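You operate a simulated robot arm through the tools that you are given. There is no shell and no other tool. Be economical: measure what you need, move in short steps, check, and stop when the job is done.

You run a simulated robot arm. Do the job below in one go: nothing can be reset, and whatever is moved stays where it is left.

Task
Put the missing bar back into the bar drawer and lock the low cabinet.
Fine: the bar from the low cabinet's top whose number stands at the empty pocket; drawer shut; leave the other bars and the tall cabinet's lock. Where these are worked on the way, their far stop is far enough and under half their travel is too little: bar drawer.

Only the result counts: the job must be done as asked and must still hold three seconds after the hand-in. Knocking over, shifting, dropping, spilling or breaking anything else fails it.

Robot
A 7-joint arm with a three-finger gripper, fixed in place. Base frame: the origin is at the foot of the arm, x ahead of it, y to its left, z up. Readings come in mm, rad, newtons and seconds.
Its first joint turns from -2.897 to 2.897 rad. Payload 2.69 kg.
The TCP is the grasp point between the finger pads, 30 mm short of the fingertips. In the tool frame z runs along the fingers and y along their closing line. The gripper opens to 128 mm. The gripper's body begins 117 mm behind the TCP.
Orientation is told as [roll, pitch, yaw] about the base's x, y, z axes, in that order, counted from this pose: with the fingers straight down and closing along the base's y, the tool's x points along the base's -x, its y along +y and its z along -z.

Tools
- The arm moves only by the tool play_rows. Its arguments are lists of equal length, an entry for each row: "slide": the shift along the tool's x, y, z in mm, a list of three; "turn": the turn, a rotation vector about the tool's x, y, z in rad, a list of three; "gripper": the closure, from 0 (fully open) to 1 (shut). In form: {"slide": [[dx, dy, dz], ...], "turn": [[ax, ay, az], ...], "gripper": [gripper, ...]}. A call has 1 to 12 rows; each row is the pose to reach, as a shift and turn from the pose commanded when the call began, along the tool's axes at that moment. Each row takes 0.2 s and may step no farther than 50 mm and 0.15 rad from the row before; otherwise, or with a gripper value out of range, the whole call is refused. A pose out of reach is approached as far as the arm can. The call stops where the force on the tool passes 40 N (or 10 N more than at its start, if that is more) or the arm is blocked; 0.2 s more then pass. The fingers move at their own pace and stop on an object; they squeeze with about 44 N. The grip force told is the motor's: it shows also when the fingers shut on nothing. Time passes only in rows, and 0.2 s behind the last, so rows that repeat a pose let the fingers close. The reply holds the time, the measured pose of the TCP, the force on the tool along the base axes, the opening and the grip force, in the units named above and with some noise, with the torque about the TCP (base axes, N m) and any sound that the robot's microphone picked up.
- Cameras (640 x 400 px; columns grow to the right, rows downward): "scene" is fixed at [50.2, 500.3, 1440.5]; the picture's right is [0.12, -0.99, 0.00], its down [-0.69, -0.08, -0.72] and it looks along [0.71, 0.09, -0.70] (base axes); focal length 228 px, centre (320, 200). "wrist" rides on the gripper at [58, 54, -131] in the tool frame; the picture's right is [-0.68, 0.74, 0.00], its down [-0.62, -0.57, -0.55] and it looks along [-0.40, -0.37, 0.84] (tool axes); focal length 234 px, centre (320, 200). There is no depth. A picture from a camera that has moved, and an enlarged one, comes with that camera's place and axes in the base frame and with its lens.
- grab_frame(camera): a new picture of that camera. The clock stands still meanwhile.
- raise_lower(by): slides the trunk up (or, below 0, down) by that many mm; the arm rides with it, the base frame stays. It gives what a move gives, with no picture.
- enlarge(camera, box): a new picture of the part [left, top, right, bottom] of that camera's present view, enlarged. The clock stands still meanwhile.
- job_done(): hands the job in; it is judged then, once.

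Go step by step. Nothing tells you positions but the pictures and the camera data: compare them with the known pose of the tool, close in by small moves and look again before you grip or let go. The budget is 120 turns and 76 pictures, counting those below and the enlarged ones. Unless the task says otherwise, let go and move clear before handing in, and close with one line.

The tools are called as a command line: name --argument value ..., lists and objects as JSON in quotes. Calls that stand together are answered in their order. play_rows: Moves the arm, as the interface text tells. Its arguments: {"type":"object","properties":{"slide":{"type":"array","items":{"type":"array","items":{"type":"number"}}},"turn":{"type":"array","items":{"type":"array","items":{"type":"number"}}},"gripper":{"type":"array","items":{"type":"number"}}},"required":["slide","turn","gripper"]} The other tools are called the same way: raise_lower (by) slides the trunk up or down; grab_frame (camera) takes a picture; enlarge (camera, box) takes an enlarged picture of a part of a camera's view; job_done () hands the job in.

At the start:

```text
clock: 0.0
tcp_pos: [684.0, 124.8, 1155.5]
ee_rot: [-0.001, 0.0, 0.001]
force: [0.1, -0.7, 0.0]
wrist_torque: [-0.01, -0.02, 0.01]
gripper_width: 128.2
gripper_force: 0.0
trunk travel left (down, up): [-150.0, 200.0]
```

scene: 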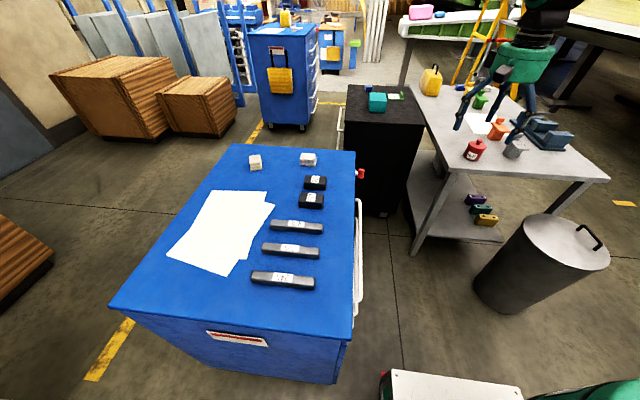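
wrist: 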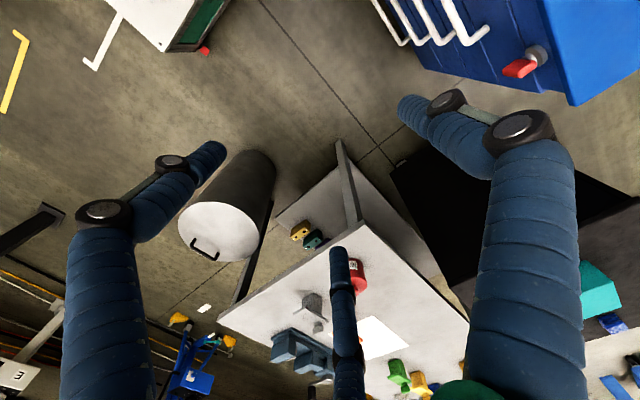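

I see the blue low cabinet with bars on its top and handles on its right face (towards -y), plus a red lock knob. I'll look closer at the top and the front.

enlarge --camera "scene" --box '[230, 140, 380, 300]'

enlarge --camera "wrist" --box '[360, 0, 640, 120]'

enlarge --camera "scene" --box '[320, 70, 440, 340]'

```text
2.50 times, centred on (305, 220) of scene
camera zoom: at [50.2, 500.3, 1440.5], right [0.12, -0.99, 0.0], down [-0.69, -0.08, -0.72], along [0.71, 0.09, -0.7], focal length 571 px, centre (358, 150)
```

zoom: 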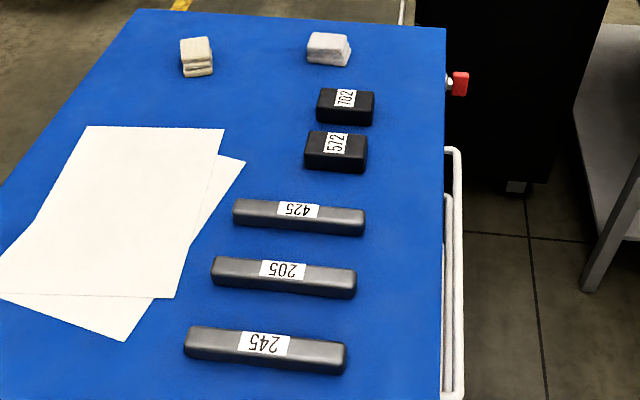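

```text
2.29 times, centred on (500, 60) of wrist
camera zoom: at [626.3, 179.8, 1287.0], right [0.68, 0.74, 0.0], down [0.62, -0.57, 0.55], along [0.4, -0.37, -0.84], focal length 535 px, centre (-91, 520)
```

zoom: 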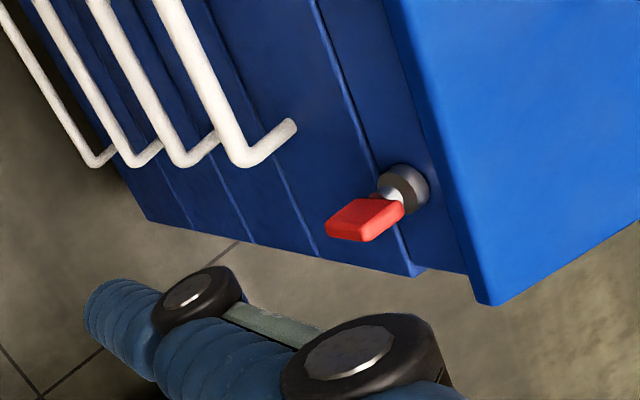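

```text
1.48 times, centred on (380, 205) of scene
camera zoom: at [50.2, 500.3, 1440.5], right [0.12, -0.99, 0.0], down [-0.69, -0.08, -0.72], along [0.71, 0.09, -0.7], focal length 338 px, centre (231, 193)
```

zoom: 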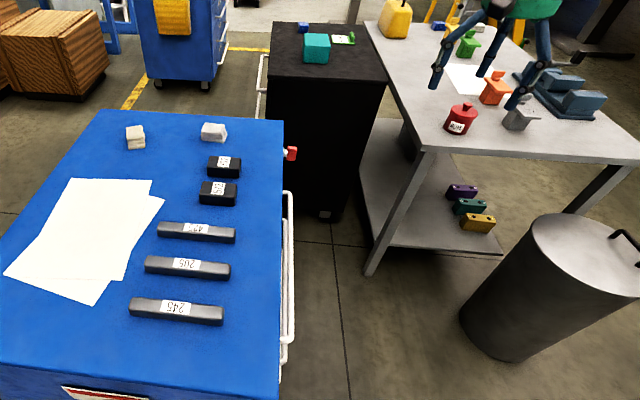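

Triangulated: key at about [885, 419, 811], top of the low cabinet about z 852, front at about y 450. I'll tilt the tool to point at +y so the wrist camera sees the front.

play_rows --slide '[[0, 0, 0], [0, 0, 0], [0, 0, 0], [0, 0, 0], [0, 0, 0], [0, 0, 0], [0, 0, 0], [0, 0, 0], [0, 0, 0], [0, 0, 0], [0, 0, 0]]' --turn '[[-0.15, 0, 0], [-0.3, 0, 0], [-0.45, 0, 0], [-0.6, 0, 0], [-0.75, 0, 0], [-0.9, 0, 0], [-1.05, 0, 0], [-1.2, 0, 0], [-1.35, 0, 0], [-1.5, 0, 0], [-1.57, 0, 0]]' --gripper '[0, 0, 0, 0, 0, 0, 0, 0, 0, 0, 0]'

grab_frame --camera "wrist"

```text
clock: 2.4
tcp_pos: [685.8, 125.4, 1155.0]
ee_rot: [1.572, 0.001, 0.0]
force: [0.2, 0.1, -0.4]
wrist_torque: [-0.02, 0.0, -0.01]
gripper_width: 127.9
gripper_force: 0.2
trunk travel left (down, up): [-150.0, 200.0]
```

```text
70 pictures are left
camera wrist: at [626.5, -5.3, 1209.9], right [0.68, 0.0, 0.74], down [0.62, -0.55, -0.57], along [0.4, 0.84, -0.37], focal length 234 px, centre (320, 200)
```

wrist: 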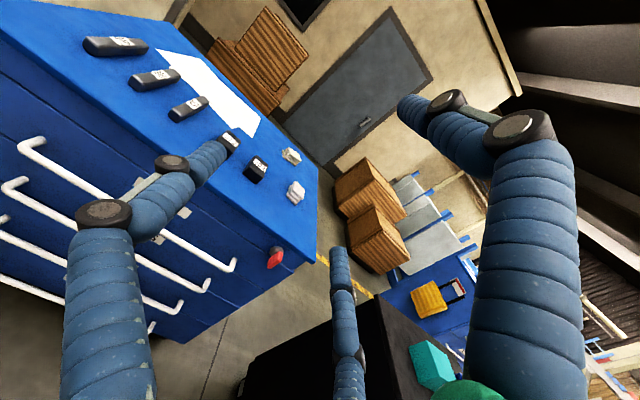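

The view is good; five or so drawers with label plates. I'll move down and towards smaller x for a better view of the fronts.

play_rows --slide '[[40, -25, -10], [80, -50, -20], [120, -75, -30], [160, -100, -40], [180, -125, -50], [180, -150, -50]]' --turn '[[0, 0, 0], [0, 0, 0], [0, 0, 0], [0, 0, 0], [0, 0, 0], [0, 0, 0]]' --gripper '[0, 0, 0, 0, 0, 0]'

grab_frame --camera "wrist"

```text
clock: 3.8
tcp_pos: [504.1, 73.1, 1004.3]
ee_rot: [1.571, 0.0, 0.0]
force: [-1.3, -0.1, 0.2]
wrist_torque: [-0.03, -0.01, -0.03]
gripper_width: 127.7
gripper_force: 0.1
trunk travel left (down, up): [-150.0, 200.0]
```

```text
69 pictures are left
camera wrist: at [446.1, -56.5, 1059.8], right [0.68, 0.0, 0.74], down [0.62, -0.55, -0.56], along [0.4, 0.84, -0.37], focal length 234 px, centre (320, 200)
```

wrist: 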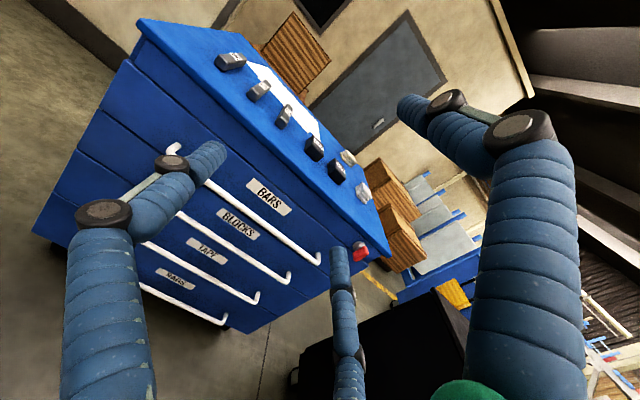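

enlarge --camera "wrist" --box '[140, 130, 400, 330]'

```text
2.00 times, centred on (270, 230) of wrist
camera zoom: at [446.1, -56.5, 1059.8], right [0.68, 0.0, 0.74], down [0.62, -0.55, -0.56], along [0.4, 0.84, -0.37], focal length 468 px, centre (420, 140)
```

zoom: 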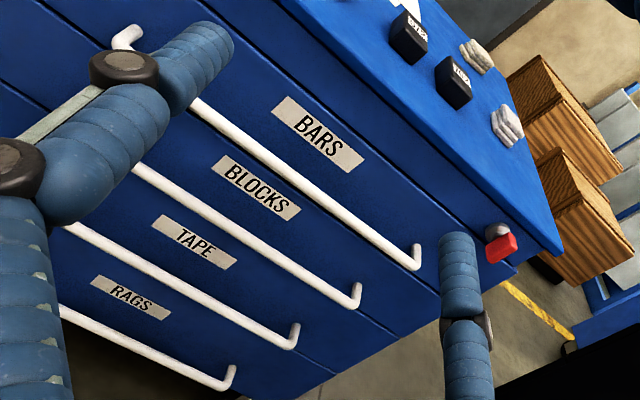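

The top drawer is BARS; its handle spans x 366–813 at about y 415, z 712. I'll move in front of its middle with fingers partly closed.

play_rows --slide '[[-12, -42, 18], [-24, -84, 36], [-36, -126, 54], [-48, -168, 72], [-60, -210, 90], [-72, -252, 108], [-86, -292, 126], [-86, -292, 170], [-86, -292, 210], [-86, -292, 237]]' --turn '[[0, 0, 0], [0, 0, 0], [0, 0, 0], [0, 0, 0], [0, 0, 0], [0, 0, 0], [0, 0, 0], [0, 0, 0], [0, 0, 0], [0, 0, 0]]' --gripper '[0.4, 0.4, 0.4, 0.4, 0.4, 0.4, 0.4, 0.4, 0.4, 0.4]'

grab_frame --camera "wrist"

grab_frame --camera "scene"

```text
clock: 6.0
tcp_pos: [591.3, 311.7, 711.9]
ee_rot: [1.569, 0.001, -0.002]
force: [0.6, -0.2, -0.8]
wrist_torque: [0.0, -0.01, -0.05]
gripper_width: 76.5
gripper_force: 0.1
trunk travel left (down, up): [-150.0, 200.0]
```

```text
67 pictures are left
camera wrist: at [532.2, 181.8, 766.8], right [0.68, 0.0, 0.74], down [0.62, -0.55, -0.57], along [0.4, 0.84, -0.37], focal length 234 px, centre (320, 200)
```

wrist: 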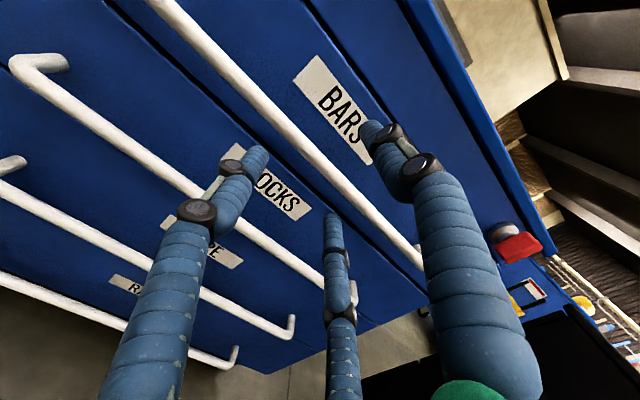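

```text
66 pictures are left
```

scene: 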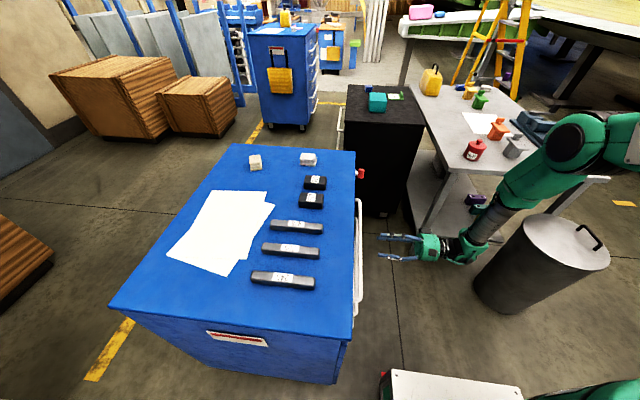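

Triangulating again from the two wrist views, the handle is at about z 700, y 415. I'll advance around it and close.

play_rows --slide '[[0, -12, 0], [0, -12, 45], [0, -12, 90], [0, -12, 90], [0, -12, 90], [0, -12, 90]]' --turn '[[0, 0, 0], [0, 0, 0], [0, 0, 0], [0, 0, 0], [0, 0, 0], [0, 0, 0]]' --gripper '[0.4, 0.4, 0.4, 1, 1, 1]'

grab_frame --camera "wrist"

```text
clock: 7.1
tcp_pos: [584.3, 401.1, 692.0]
ee_rot: [1.559, 0.011, 0.001]
force: [1.8, -0.3, -15.5]
wrist_torque: [-0.05, -0.38, -0.16]
gripper_width: 24.7
gripper_force: 44.1
trunk travel left (down, up): [-150.0, 200.0]
stopped in row 5: the force on the tool passed its limit at 55 N (the readings are from after the stop); the commanded pose is now the measured one
```

```text
65 pictures are left
camera wrist: at [526.5, 271.5, 748.6], right [0.69, 0.01, 0.73], down [0.61, -0.55, -0.57], along [0.4, 0.83, -0.39], focal length 234 px, centre (320, 200)
```

wrist: 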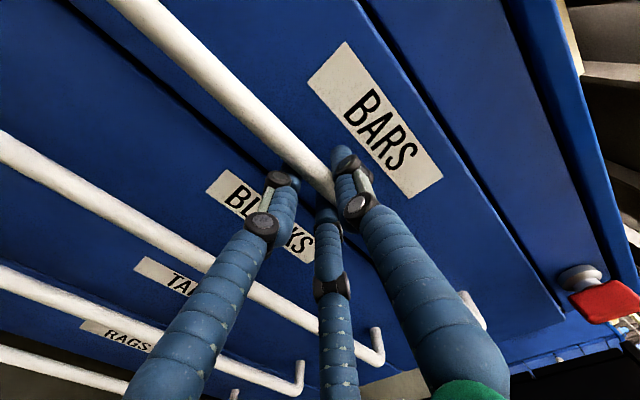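

The handle is gripped. I pull the drawer out in -y.

play_rows --slide '[[0, 0, -20], [0, 0, -45], [0, 0, -70], [0, 0, -95], [0, 0, -120]]' --turn '[[0, 0, 0], [0, 0, 0], [0, 0, 0], [0, 0, 0], [0, 0, 0]]' --gripper '[1, 1, 1, 1, 1]'

grab_frame --camera "scene"

```text
clock: 8.0
tcp_pos: [583.0, 324.4, 691.1]
ee_rot: [1.558, 0.016, 0.001]
force: [7.3, 2.5, -16.1]
wrist_torque: [0.14, -0.96, -1.19]
gripper_width: 24.6
gripper_force: 45.1
trunk travel left (down, up): [-150.0, 200.0]
stopped in row 4: the force on the tool passed its limit at 42 N (the readings are from after the stop); the commanded pose is now the measured one
```

```text
64 pictures are left
```

scene: 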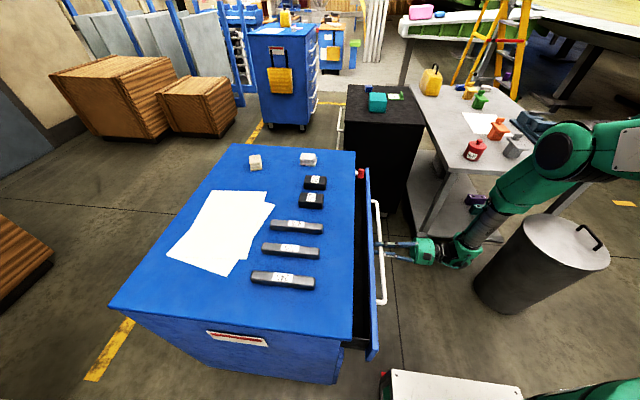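

The drawer is moving, about 77 mm open. I'll keep pulling in smaller steps.

play_rows --slide '[[0, -1, -8], [0, -2, -20], [0, -2, -34], [0, -2, -48], [0, -2, -62], [0, -2, -76], [0, -2, -90], [0, -2, -104], [0, -2, -118], [0, -2, -132]]' --turn '[[0, 0, 0], [0, 0, 0], [0, 0, 0], [0, 0, 0], [0, 0, 0], [0, 0, 0], [0, 0, 0], [0, 0, 0], [0, 0, 0], [0, 0, 0]]' --gripper '[1, 1, 1, 1, 1, 1, 1, 1, 1, 1]'

```text
clock: 10.2
tcp_pos: [583.9, 190.9, 690.9]
ee_rot: [1.561, 0.011, 0.002]
force: [9.8, -1.8, -18.4]
wrist_torque: [0.01, -1.09, -0.04]
gripper_width: 24.5
gripper_force: 44.9
trunk travel left (down, up): [-150.0, 200.0]
```

play_rows --slide '[[0, -1, -10], [0, -1, -24], [0, -1, -38], [0, -1, -52], [0, -1, -66], [0, -1, -80], [0, -1, -94], [0, -1, -108], [0, -1, -122], [0, -1, -136], [0, -1, -150]]' --turn '[[0, 0, 0], [0, 0, 0], [0, 0, 0], [0, 0, 0], [0, 0, 0], [0, 0, 0], [0, 0, 0], [0, 0, 0], [0, 0, 0], [0, 0, 0], [0, 0, 0]]' --gripper '[1, 1, 1, 1, 1, 1, 1, 1, 1, 1, 1]'

grab_frame --camera "scene"

```text
clock: 12.6
tcp_pos: [583.4, 41.9, 689.3]
ee_rot: [1.558, 0.013, 0.003]
force: [5.0, -0.8, -27.2]
wrist_torque: [-0.01, -1.26, -0.59]
gripper_width: 24.7
gripper_force: 44.9
trunk travel left (down, up): [-150.0, 200.0]
```

```text
63 pictures are left
```

scene: 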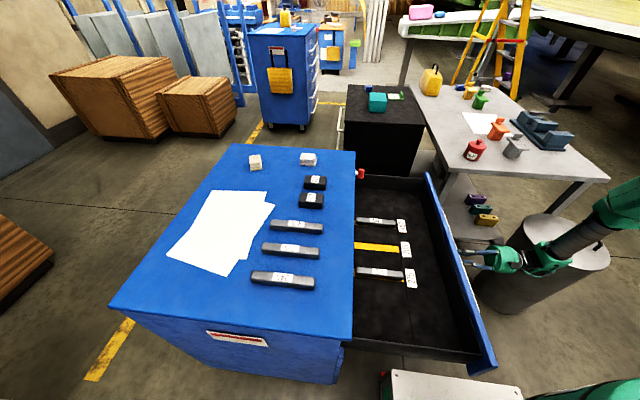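

The drawer is open about 360 mm, and the yellow empty pocket is visible between two bars. I'll zoom in to read the labels.

enlarge --camera "scene" --box '[340, 195, 460, 300]'

enlarge --camera "scene" --box '[240, 210, 340, 295]'

```text
3.81 times, centred on (400, 248) of scene
camera zoom: at [50.2, 500.3, 1440.5], right [0.12, -0.99, 0.0], down [-0.69, -0.08, -0.72], along [0.71, 0.09, -0.7], focal length 870 px, centre (15, 19)
```

zoom: 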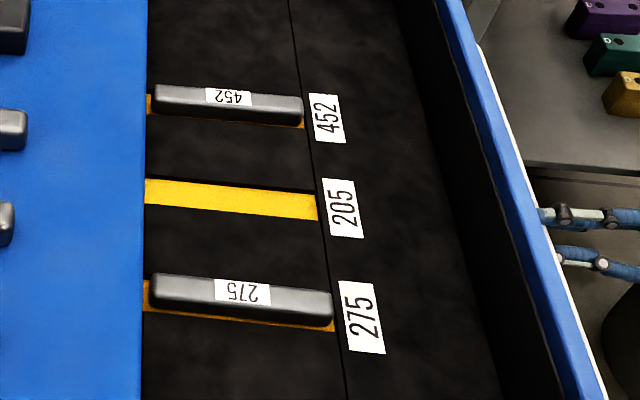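

```text
4.71 times, centred on (290, 252) of scene
camera zoom: at [50.2, 500.3, 1440.5], right [0.12, -0.99, 0.0], down [-0.69, -0.08, -0.72], along [0.71, 0.09, -0.7], focal length 1075 px, centre (461, -47)
```

zoom: 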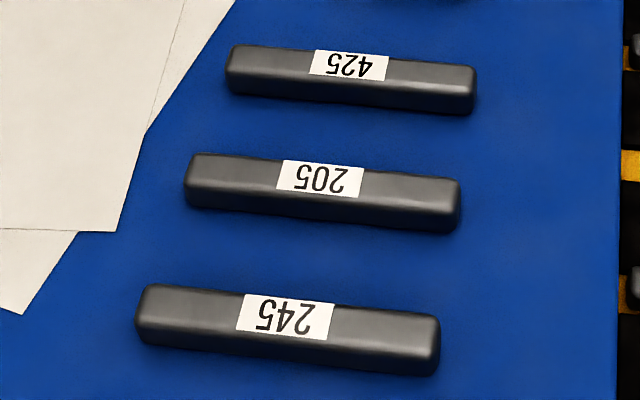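

The empty pocket is 205, and bar 205 is the middle one on the top. I'll pull a bit further to find the drawer's stop.

play_rows --slide '[[0, -2, -8], [0, -3, -18], [0, -4, -28], [0, -4, -38], [0, -4, -48], [0, -4, -58], [0, -4, -68], [0, -4, -78]]' --turn '[[0, 0, 0], [0, 0, 0], [0, 0, 0], [0, 0, 0], [0, 0, 0], [0, 0, 0], [0, 0, 0], [0, 0, 0]]' --gripper '[1, 1, 1, 1, 1, 1, 1, 1]'

grab_frame --camera "scene"

```text
clock: 14.3
tcp_pos: [583.4, -30.5, 691.2]
ee_rot: [1.561, 0.011, 0.002]
force: [-8.9, -0.4, 14.2]
wrist_torque: [0.21, -0.56, -0.12]
gripper_width: 24.5
gripper_force: 44.5
trunk travel left (down, up): [-150.0, 200.0]
stopped in row 8: the force on the tool passed its limit at 41 N (the readings are from after the stop); the commanded pose is now the measured one
```

```text
60 pictures are left
```

scene: 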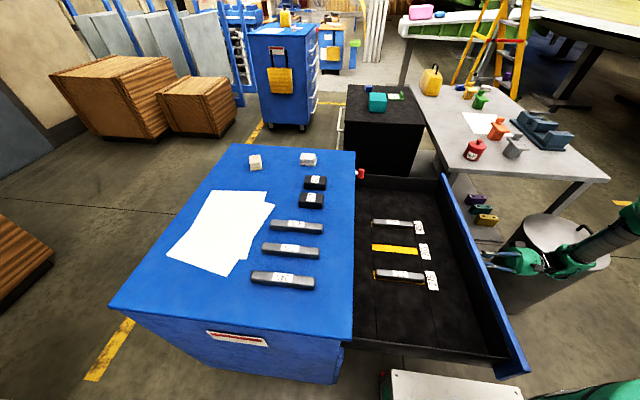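

The drawer seems to be at its stop, with the pocket fully exposed. I release the handle, back off, then rise.

play_rows --slide '[[0, 0, 0], [0, 0, 0], [0, 0, -40], [0, 0, -80], [0, 40, -80], [0, 80, -80], [0, 130, -80], [0, 180, -80], [0, 230, -80], [0, 280, -80], [0, 330, -80]]' --turn '[[0, 0, 0], [0, 0, 0], [0, 0, 0], [0, 0, 0], [0, 0, 0], [0, 0, 0], [0, 0, 0], [0, 0, 0], [0, 0, 0], [0, 0, 0], [0, 0, 0]]' --gripper '[0.4, 0.4, 0.4, 0.4, 0.4, 0.4, 0.4, 0.4, 0.4, 0.4, 0.4]'

play_rows --slide '[[0, 30, 0], [0, 30, 0], [0, 30, 0], [0, 30, 0], [0, 30, 0], [0, 30, 0], [0, 30, 0], [0, 30, 0], [0, 30, 0], [0, 30, 0], [0, 30, 0]]' --turn '[[0.15, 0, 0], [0.3, 0, 0], [0.45, 0, 0], [0.6, 0, 0], [0.75, 0, 0], [0.9, 0, 0], [1.05, 0, 0], [1.2, 0, 0], [1.35, 0, 0], [1.5, 0, 0], [1.57, 0, 0]]' --gripper '[0.4, 0.4, 0.4, 0.4, 0.4, 0.4, 0.4, 0.4, 0.4, 0.4, 0.4]'

grab_frame --camera "scene"

grab_frame --camera "wrist"

```text
clock: 16.7
tcp_pos: [588.9, -107.3, 1021.6]
ee_rot: [1.563, 0.013, 0.003]
force: [-0.7, -1.0, 0.1]
wrist_torque: [0.05, 0.01, 0.0]
gripper_width: 76.5
gripper_force: 0.1
trunk travel left (down, up): [-150.0, 200.0]
```

```text
clock: 19.1
tcp_pos: [589.8, -106.6, 1050.4]
ee_rot: [-0.01, 0.01, 0.002]
force: [0.1, -0.1, 0.8]
wrist_torque: [-0.06, -0.02, 0.01]
gripper_width: 77.0
gripper_force: 0.1
trunk travel left (down, up): [-150.0, 200.0]
```

```text
59 pictures are left
```

scene: 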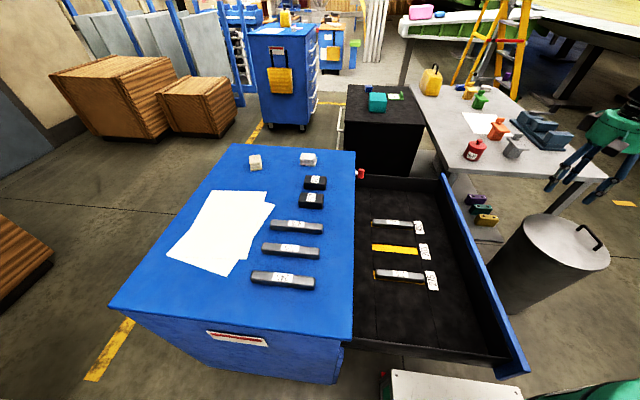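

```text
58 pictures are left
camera wrist: at [532.1, -50.6, 1183.7], right [0.67, 0.74, -0.02], down [0.62, -0.56, 0.55], along [0.4, -0.38, -0.84], focal length 234 px, centre (320, 200)
```

wrist: 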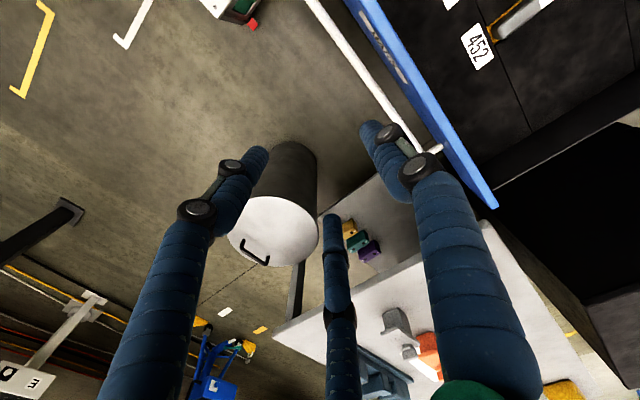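

The drawer stays open. Bar 205 lies at about [406, 631], length along y. I'll yaw the tool 90° so the fingers close along x, and travel over it.

play_rows --slide '[[15, 40, 0], [30, 80, 0], [45, 120, 0], [60, 160, 0], [75, 200, 0], [90, 240, 0], [105, 280, 0], [120, 320, 0], [135, 360, 0], [150, 400, 0], [165, 440, 0], [184, 480, 0]]' --turn '[[0, 0, -0.14], [0, 0, -0.28], [0, 0, -0.42], [0, 0, -0.56], [0, 0, -0.7], [0, 0, -0.84], [0, 0, -0.98], [0, 0, -1.12], [0, 0, -1.26], [0, 0, -1.4], [0, 0, -1.5], [0, 0, -1.57]]' --gripper '[0.4, 0.4, 0.4, 0.4, 0.4, 0.4, 0.4, 0.4, 0.4, 0.4, 0.4, 0.4]'

grab_frame --camera "wrist"

```text
clock: 21.7
tcp_pos: [404.7, 373.4, 1047.9]
ee_rot: [0.012, 0.008, 1.573]
force: [0.4, 0.3, 0.7]
wrist_torque: [0.01, 0.0, -0.03]
gripper_width: 76.8
gripper_force: 0.0
trunk travel left (down, up): [-150.0, 200.0]
```

```text
57 pictures are left
camera wrist: at [351.8, 316.9, 1181.3], right [-0.74, 0.67, 0.0], down [0.57, 0.62, 0.54], along [0.36, 0.4, -0.84], focal length 234 px, centre (320, 200)
```

wrist: 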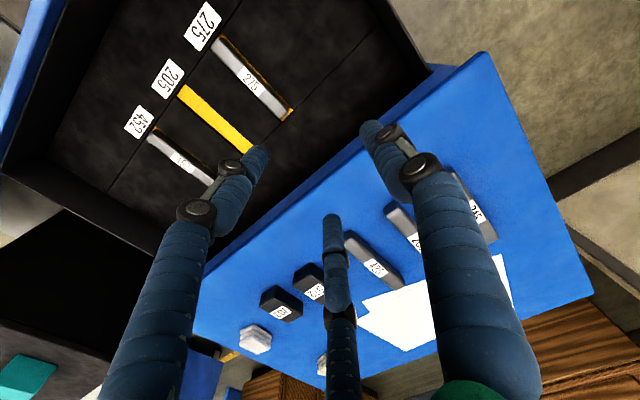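

I see the drawer pockets and bars together; I'll enlarge both for measuring.

enlarge --camera "wrist" --box '[100, 0, 320, 200]'

enlarge --camera "wrist" --box '[320, 150, 520, 300]'

enlarge --camera "scene" --box '[345, 195, 465, 300]'

```text
2.00 times, centred on (210, 100) of wrist
camera zoom: at [351.8, 316.9, 1181.3], right [-0.74, 0.67, 0.0], down [0.57, 0.62, 0.54], along [0.36, 0.4, -0.84], focal length 468 px, centre (540, 400)
```

zoom: 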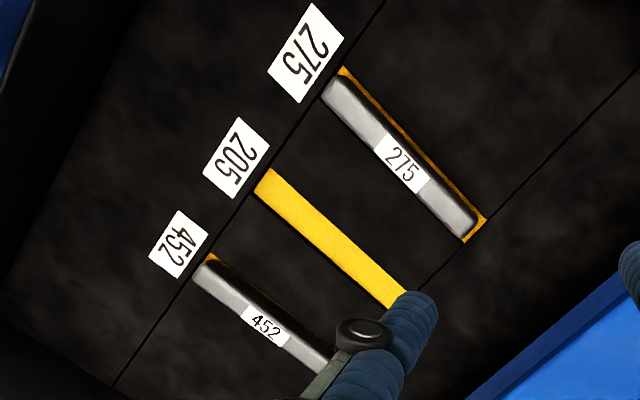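

```text
2.67 times, centred on (420, 225) of wrist
camera zoom: at [351.8, 316.9, 1181.3], right [-0.74, 0.67, 0.0], down [0.57, 0.62, 0.54], along [0.36, 0.4, -0.84], focal length 624 px, centre (53, 133)
```

zoom: 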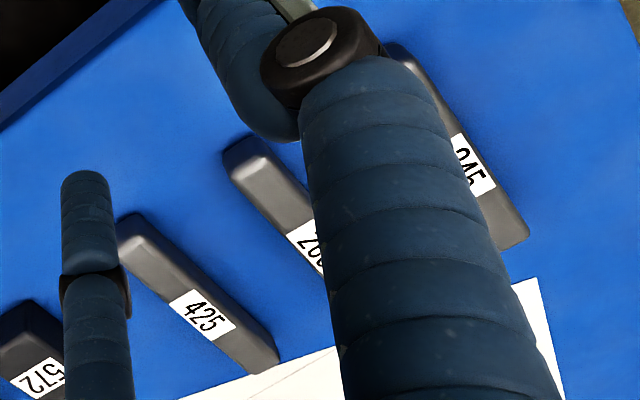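

```text
3.81 times, centred on (405, 248) of scene
camera zoom: at [50.2, 500.3, 1440.5], right [0.12, -0.99, 0.0], down [-0.69, -0.08, -0.72], along [0.71, 0.09, -0.7], focal length 870 px, centre (-4, 19)
```

zoom: 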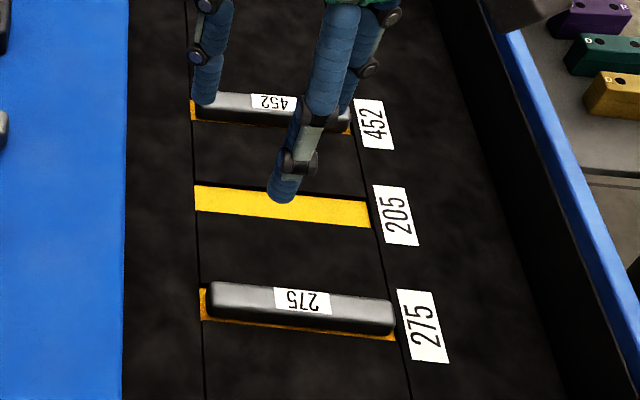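

Triangulated: pocket 205 centre about [603, 269], floor z about 655, aligned with y. Now I go above bar 205 and level the tool.

play_rows --slide '[[-45, 0, 10], [-90, 0, 20], [-135, 0, 30], [-180, 0, 40], [-225, 0, 50], [-258, 0, 70], [-258, 0, 70]]' --turn '[[0, 0, 0], [0, 0, 0], [0.004, 0.006, 0], [0.008, 0.012, 0], [0.008, 0.012, 0], [0.008, 0.012, 0], [0.008, 0.012, 0]]' --gripper '[0.4, 0.4, 0.4, 0.4, 0.4, 0.4, 0.4]'

grab_frame --camera "wrist"

grab_frame --camera "scene"

```text
clock: 23.3
tcp_pos: [402.3, 631.4, 975.1]
ee_rot: [0.003, 0.024, 1.571]
force: [0.0, 1.1, 0.0]
wrist_torque: [-0.06, -0.02, 0.03]
gripper_width: 76.7
gripper_force: 0.0
trunk travel left (down, up): [-150.0, 200.0]
```

```text
53 pictures are left
camera wrist: at [349.6, 576.8, 1109.2], right [-0.74, 0.68, -0.01], down [0.57, 0.63, 0.53], along [0.37, 0.39, -0.85], focal length 234 px, centre (320, 200)
```

wrist: 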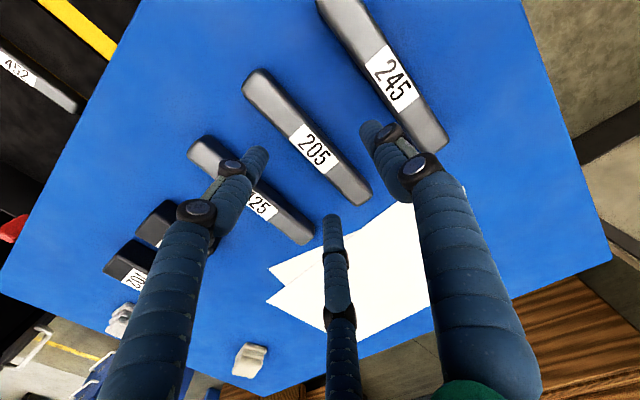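

```text
52 pictures are left
```

scene: 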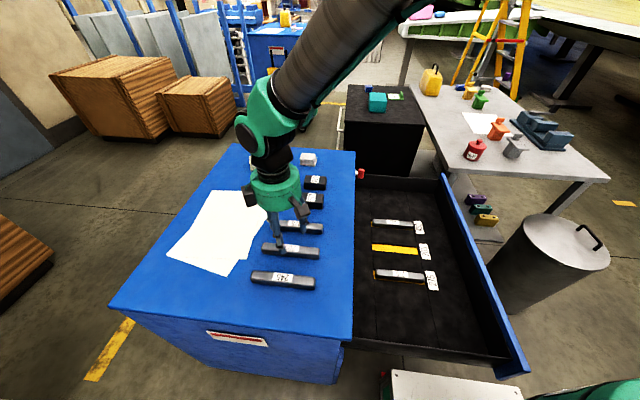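

Bar 205 is confirmed beneath the gripper. I'll enlarge for a precise position.

enlarge --camera "wrist" --box '[220, 50, 400, 220]'

enlarge --camera "scene" --box '[240, 170, 340, 290]'

```text
2.35 times, centred on (310, 135) of wrist
camera zoom: at [349.6, 576.8, 1109.2], right [-0.74, 0.68, -0.01], down [0.57, 0.63, 0.53], along [0.37, 0.39, -0.85], focal length 551 px, centre (344, 353)
```

zoom: 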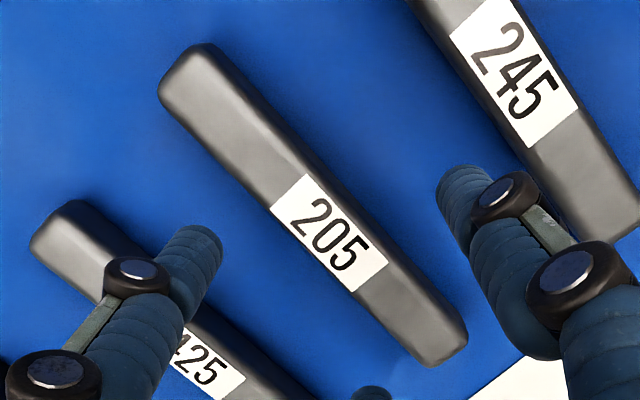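

```text
3.33 times, centred on (290, 230) of scene
camera zoom: at [50.2, 500.3, 1440.5], right [0.12, -0.99, 0.0], down [-0.69, -0.08, -0.72], along [0.71, 0.09, -0.7], focal length 761 px, centre (420, 100)
```

zoom: 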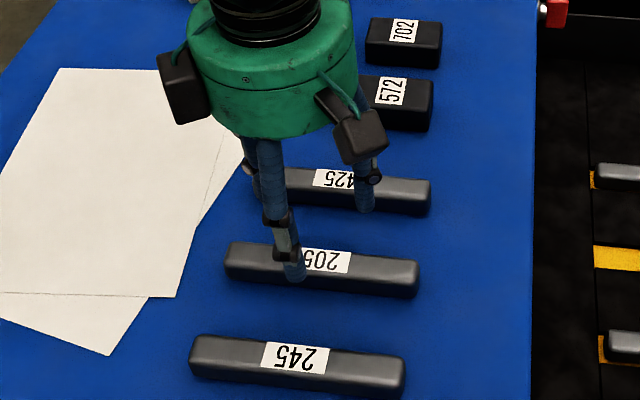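

Label centre triangulates to [413, 633, 878]. I centre on it, level the tool and descend partway.

play_rows --slide '[[-2, -10, 0], [-2, -10, 25], [-2, -10, 50], [-2, -10, 72], [-2, -10, 72]]' --turn '[[0.003, -0.024, 0], [0.003, -0.024, 0], [0.003, -0.024, 0], [0.003, -0.024, 0], [0.003, -0.024, 0]]' --gripper '[0.4, 0.4, 0.4, 0.4, 0.4]'

grab_frame --camera "wrist"

enlarge --camera "scene" --box '[240, 190, 340, 290]'

```text
clock: 24.5
tcp_pos: [413.1, 631.3, 903.6]
ee_rot: [0.001, -0.002, 1.571]
force: [0.3, -0.5, 0.4]
wrist_torque: [0.0, -0.02, 0.02]
gripper_width: 76.6
gripper_force: 0.0
trunk travel left (down, up): [-150.0, 200.0]
```

```text
49 pictures are left
camera wrist: at [358.9, 573.7, 1036.2], right [-0.74, 0.68, 0.0], down [0.56, 0.62, 0.55], along [0.37, 0.41, -0.84], focal length 234 px, centre (320, 200)
```

wrist: 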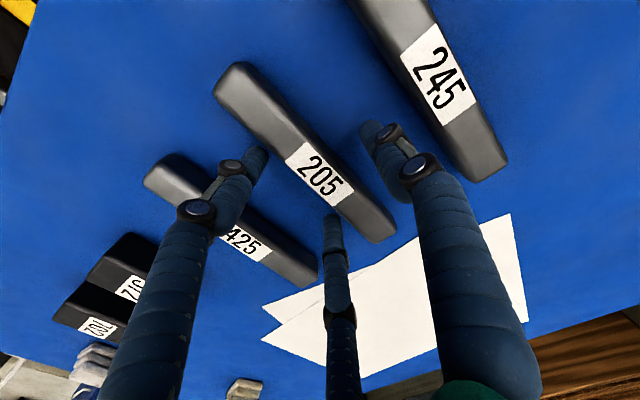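

```text
4.00 times, centred on (290, 240) of scene
camera zoom: at [50.2, 500.3, 1440.5], right [0.12, -0.99, 0.0], down [-0.69, -0.08, -0.72], along [0.71, 0.09, -0.7], focal length 914 px, centre (440, 40)
```

zoom: 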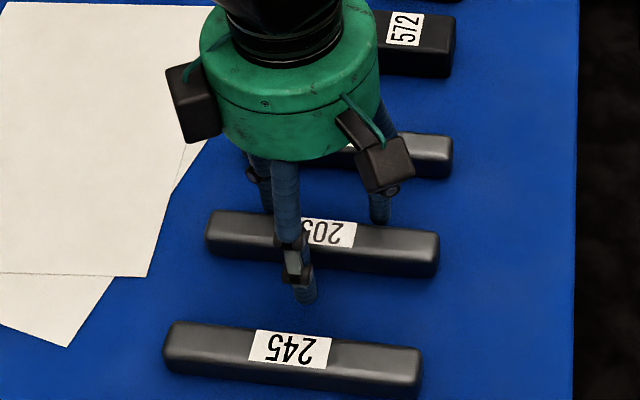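

The gripper is centred over the bar. I descend a little more and close.

play_rows --slide '[[0, 0, 9], [0, 0, 9], [0, 0, 9], [0, 0, 9], [0, 0, 9], [0, 0, 9]]' --turn '[[0, 0, 0], [0, 0, 0], [0, 0, 0], [0, 0, 0], [0, 0, 0], [0, 0, 0]]' --gripper '[0.4, 0.55, 0.7, 1, 1, 1]'

enlarge --camera "wrist" --box '[200, 50, 440, 250]'

enlarge --camera "scene" --box '[240, 190, 340, 290]'

```text
clock: 25.9
tcp_pos: [411.8, 630.7, 894.7]
ee_rot: [0.003, -0.001, 1.572]
force: [-0.7, 0.9, 0.7]
wrist_torque: [0.06, 0.07, 0.12]
gripper_width: 41.0
gripper_force: 44.1
trunk travel left (down, up): [-150.0, 200.0]
```

```text
2.00 times, centred on (320, 150) of wrist
camera zoom: at [358.5, 573.0, 1027.3], right [-0.74, 0.68, 0.0], down [0.57, 0.62, 0.55], along [0.37, 0.41, -0.84], focal length 468 px, centre (320, 300)
```

zoom: 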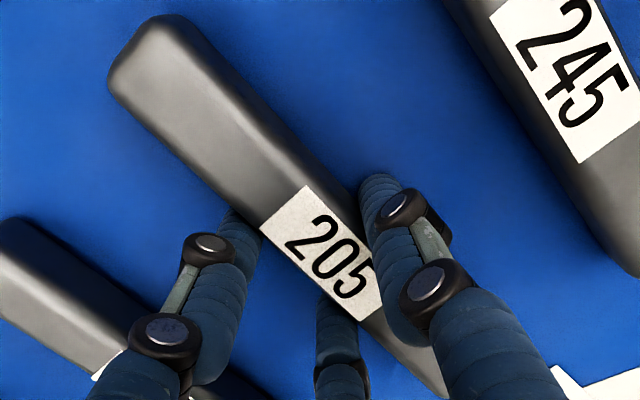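

```text
4.00 times, centred on (290, 240) of scene
camera zoom: at [50.2, 500.3, 1440.5], right [0.12, -0.99, 0.0], down [-0.69, -0.08, -0.72], along [0.71, 0.09, -0.7], focal length 914 px, centre (440, 40)
```

zoom: 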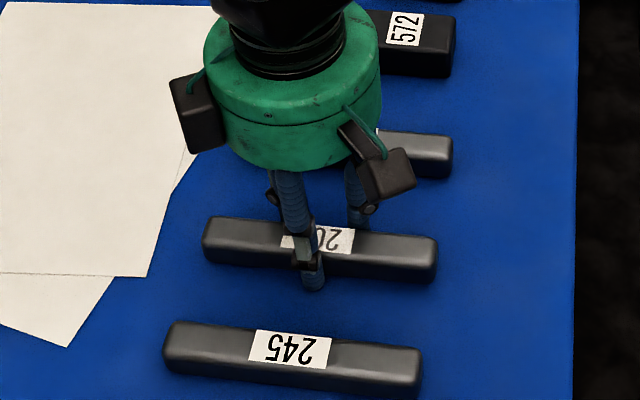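

Gripped with 44 N at 41 mm. I lift gently and check.

play_rows --slide '[[0, 0, -10], [0, 0, -30], [0, 0, -60], [0, 0, -90]]' --turn '[[0, 0, 0], [0, 0, 0], [0, 0, 0], [0, 0, 0]]' --gripper '[1, 1, 1, 1]'

grab_frame --camera "wrist"

grab_frame --camera "scene"

```text
clock: 26.9
tcp_pos: [413.8, 630.5, 984.9]
ee_rot: [0.001, -0.001, 1.572]
force: [-0.6, 0.0, -4.3]
wrist_torque: [0.02, -0.08, 0.02]
gripper_width: 40.9
gripper_force: 44.1
trunk travel left (down, up): [-150.0, 200.0]
```

```text
45 pictures are left
camera wrist: at [359.6, 572.1, 1117.2], right [-0.74, 0.68, 0.0], down [0.57, 0.62, 0.55], along [0.37, 0.41, -0.84], focal length 234 px, centre (320, 200)
```

wrist: 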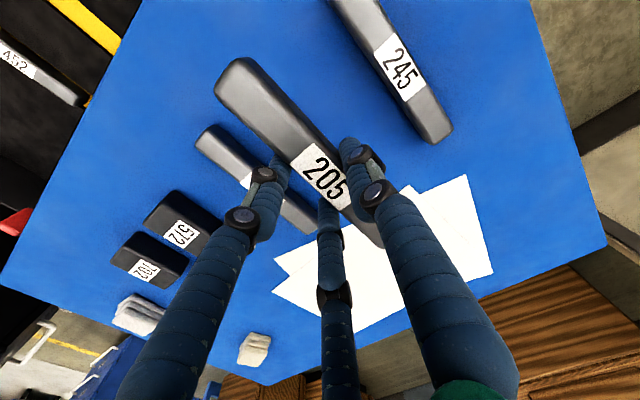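

```text
44 pictures are left
```

scene: 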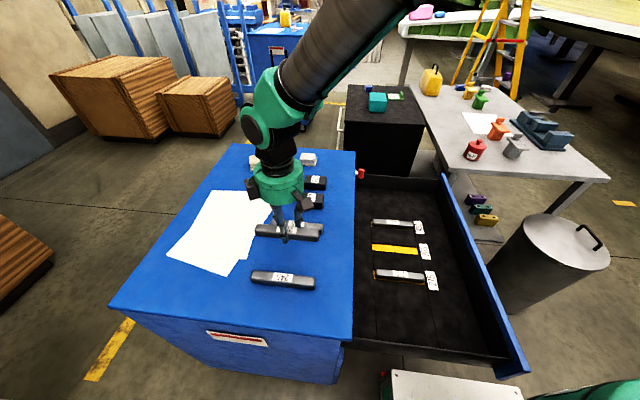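

The bar is held well. I carry it over the pocket at height, then look.

play_rows --slide '[[36, -19, 0], [72, -38, 0], [108, -57, 0], [144, -76, 0], [180, -95, 0], [216, -114, 0], [252, -133, 0], [288, -152, 0], [324, -171, 0], [361, -189, 20], [361, -189, 60], [361, -189, 100]]' --turn '[[0, 0, 0], [0, 0, 0], [0, 0, 0], [0, 0, 0], [0, 0, 0], [0, 0, 0], [0, 0, 0], [0, 0, 0], [0, 0, 0], [0, 0, 0], [0, 0, 0], [0, 0, 0]]' --gripper '[1, 1, 1, 1, 1, 1, 1, 1, 1, 1, 1, 1]'

play_rows --slide '[[0, 0, 30], [0, 0, 65], [0, 0, 100], [0, 0, 100]]' --turn '[[0, 0, 0], [0, 0, 0], [0, 0, 0], [0, 0, 0]]' --gripper '[1, 1, 1, 1]'

grab_frame --camera "wrist"

enlarge --camera "scene" --box '[340, 180, 460, 300]'

```text
clock: 29.5
tcp_pos: [603.5, 270.1, 883.5]
ee_rot: [0.001, -0.004, 1.572]
force: [0.7, 0.3, -4.9]
wrist_torque: [-0.03, 0.01, -0.05]
gripper_width: 41.0
gripper_force: 44.0
trunk travel left (down, up): [-150.0, 200.0]
```

```text
clock: 30.5
tcp_pos: [602.6, 270.5, 783.0]
ee_rot: [0.003, -0.002, 1.571]
force: [0.3, -0.6, -5.7]
wrist_torque: [0.0, 0.0, 0.02]
gripper_width: 41.3
gripper_force: 43.8
trunk travel left (down, up): [-150.0, 200.0]
```

```text
43 pictures are left
camera wrist: at [549.5, 212.9, 915.7], right [-0.74, 0.68, 0.0], down [0.57, 0.62, 0.55], along [0.37, 0.41, -0.84], focal length 234 px, centre (320, 200)
```

wrist: 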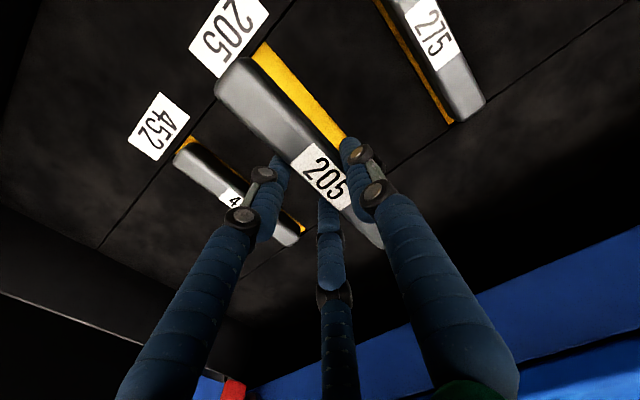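

```text
3.33 times, centred on (400, 240) of scene
camera zoom: at [50.2, 500.3, 1440.5], right [0.12, -0.99, 0.0], down [-0.69, -0.08, -0.72], along [0.71, 0.09, -0.7], focal length 761 px, centre (53, 67)
```

zoom: 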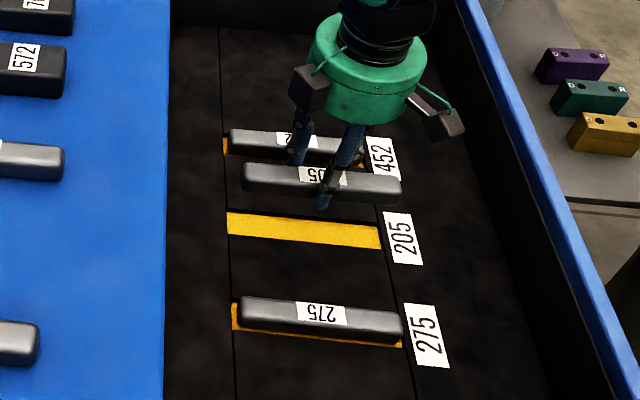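

The bar is above its pocket. I'll enlarge the wrist view to measure the offset from the pocket at close range.

enlarge --camera "wrist" --box '[130, 0, 350, 160]'

enlarge --camera "wrist" --box '[300, 0, 500, 160]'

```text
2.50 times, centred on (240, 80) of wrist
camera zoom: at [549.5, 212.9, 915.7], right [-0.74, 0.68, 0.0], down [0.57, 0.62, 0.55], along [0.37, 0.41, -0.84], focal length 585 px, centre (520, 500)
```

zoom: 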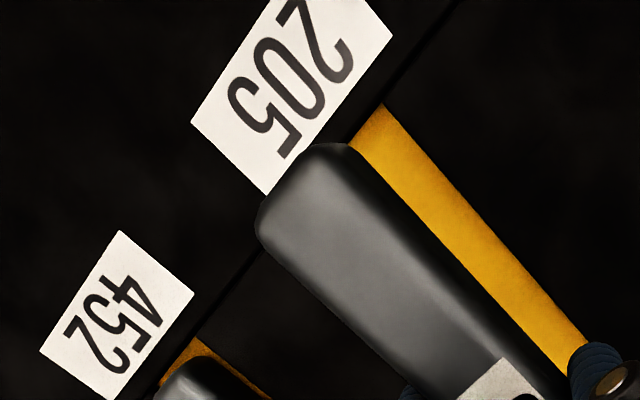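

```text
2.50 times, centred on (400, 80) of wrist
camera zoom: at [549.5, 212.9, 915.7], right [-0.74, 0.68, 0.0], down [0.57, 0.62, 0.55], along [0.37, 0.41, -0.84], focal length 585 px, centre (120, 500)
```

zoom: 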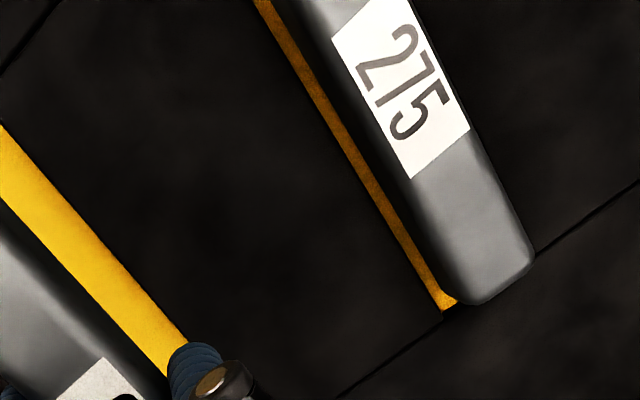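

Relative measurements say the bar is about 3 mm short in x and 2.5 mm too far in y. I correct and lower to just above the pocket.

play_rows --slide '[[2.5, -3, 0], [2.5, -3, 20], [2.5, -3, 40], [2.5, -3, 60], [2.5, -3, 60]]' --turn '[[0, 0, 0], [0, 0, 0], [0, 0, 0], [0, 0, 0], [0, 0, 0]]' --gripper '[1, 1, 1, 1, 1]'

grab_frame --camera "wrist"

enlarge --camera "scene" --box '[350, 190, 450, 290]'

enlarge --camera "wrist" --box '[150, 0, 350, 160]'

```text
clock: 31.7
tcp_pos: [604.4, 268.5, 723.7]
ee_rot: [0.001, -0.001, 1.572]
force: [0.8, -0.1, -4.3]
wrist_torque: [-0.02, -0.03, -0.05]
gripper_width: 41.1
gripper_force: 44.5
trunk travel left (down, up): [-150.0, 200.0]
```

```text
39 pictures are left
camera wrist: at [551.2, 210.0, 855.9], right [-0.74, 0.68, 0.0], down [0.57, 0.62, 0.55], along [0.37, 0.41, -0.84], focal length 234 px, centre (320, 200)
```

wrist: 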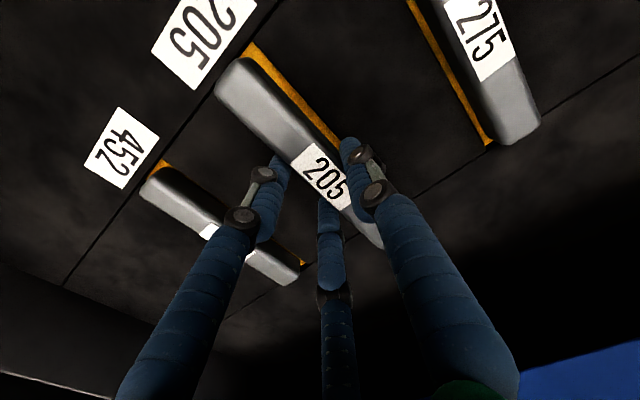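

```text
4.00 times, centred on (400, 240) of scene
camera zoom: at [50.2, 500.3, 1440.5], right [0.12, -0.99, 0.0], down [-0.69, -0.08, -0.72], along [0.71, 0.09, -0.7], focal length 914 px, centre (0, 40)
```

zoom: 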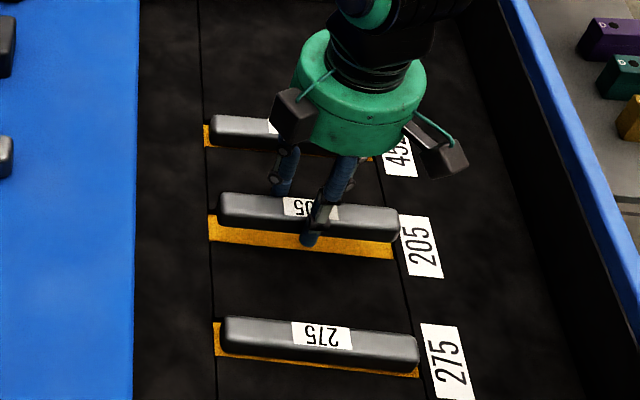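

```text
2.50 times, centred on (250, 80) of wrist
camera zoom: at [551.2, 210.0, 855.9], right [-0.74, 0.68, 0.0], down [0.57, 0.62, 0.55], along [0.37, 0.41, -0.84], focal length 585 px, centre (495, 500)
```

zoom: 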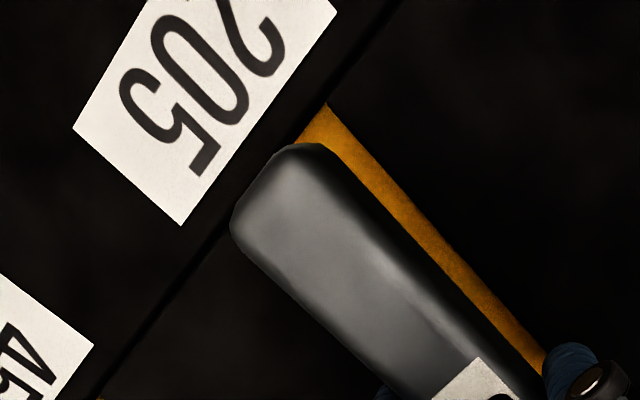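

Alignment looks right (bar label y about 265 like the neighbours, x within about 1 mm). I lower slowly towards the pocket floor.

play_rows --slide '[[0, -1, 8], [0, -1, 14], [0, -1, 18], [0, -1, 22], [0, -1, 25], [0, -1, 25]]' --turn '[[0, 0, 0], [0, 0, 0], [0, 0, 0], [0, 0, 0], [0, 0, 0], [0, 0, 0]]' --gripper '[1, 1, 1, 1, 1, 1]'

grab_frame --camera "wrist"

enlarge --camera "scene" --box '[350, 190, 450, 290]'

```text
clock: 33.1
tcp_pos: [606.0, 267.4, 701.1]
ee_rot: [-0.003, -0.004, 1.573]
force: [-12.2, -0.7, 31.7]
wrist_torque: [-0.7, 0.5, -0.42]
gripper_width: 41.0
gripper_force: 43.8
trunk travel left (down, up): [-150.0, 200.0]
```

```text
36 pictures are left
camera wrist: at [551.8, 210.4, 833.2], right [-0.74, 0.68, 0.0], down [0.56, 0.61, 0.55], along [0.37, 0.41, -0.83], focal length 234 px, centre (320, 200)
```

wrist: 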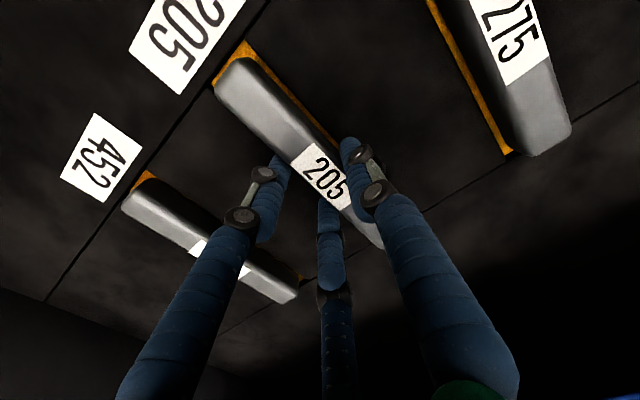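

```text
4.00 times, centred on (400, 240) of scene
camera zoom: at [50.2, 500.3, 1440.5], right [0.12, -0.99, 0.0], down [-0.69, -0.08, -0.72], along [0.71, 0.09, -0.7], focal length 914 px, centre (0, 40)
```

zoom: 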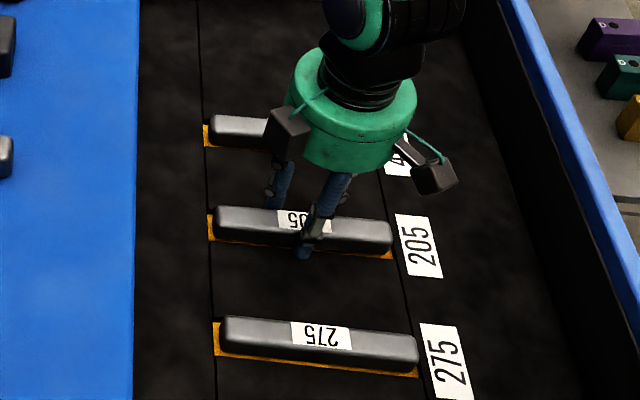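

The bar touched something with an x push of -12 N, so it may sit on the pocket's large-x edge. I'll look closely.

enlarge --camera "wrist" --box '[190, 20, 350, 160]'

enlarge --camera "scene" --box '[375, 225, 445, 285]'

```text
2.86 times, centred on (270, 90) of wrist
camera zoom: at [551.8, 210.4, 833.2], right [-0.74, 0.68, 0.0], down [0.56, 0.61, 0.55], along [0.37, 0.41, -0.83], focal length 669 px, centre (463, 514)
```

zoom: 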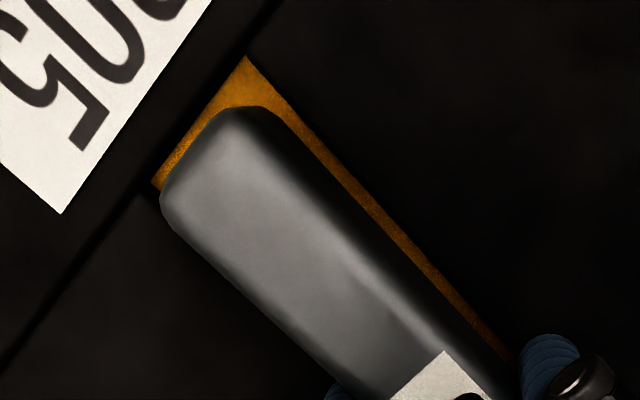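

```text
6.67 times, centred on (410, 255) of scene
camera zoom: at [50.2, 500.3, 1440.5], right [0.12, -0.99, 0.0], down [-0.69, -0.08, -0.72], along [0.71, 0.09, -0.7], focal length 1523 px, centre (-280, -167)
```

zoom: 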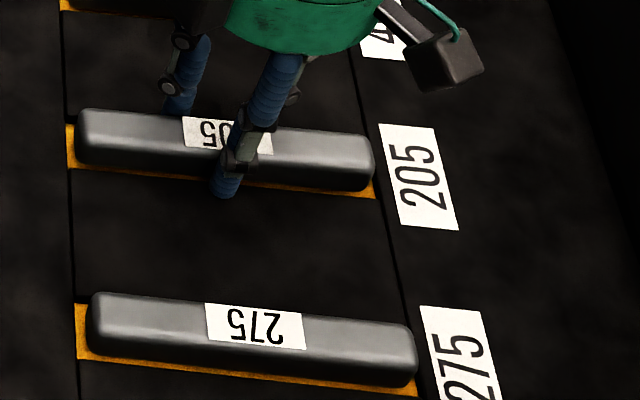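

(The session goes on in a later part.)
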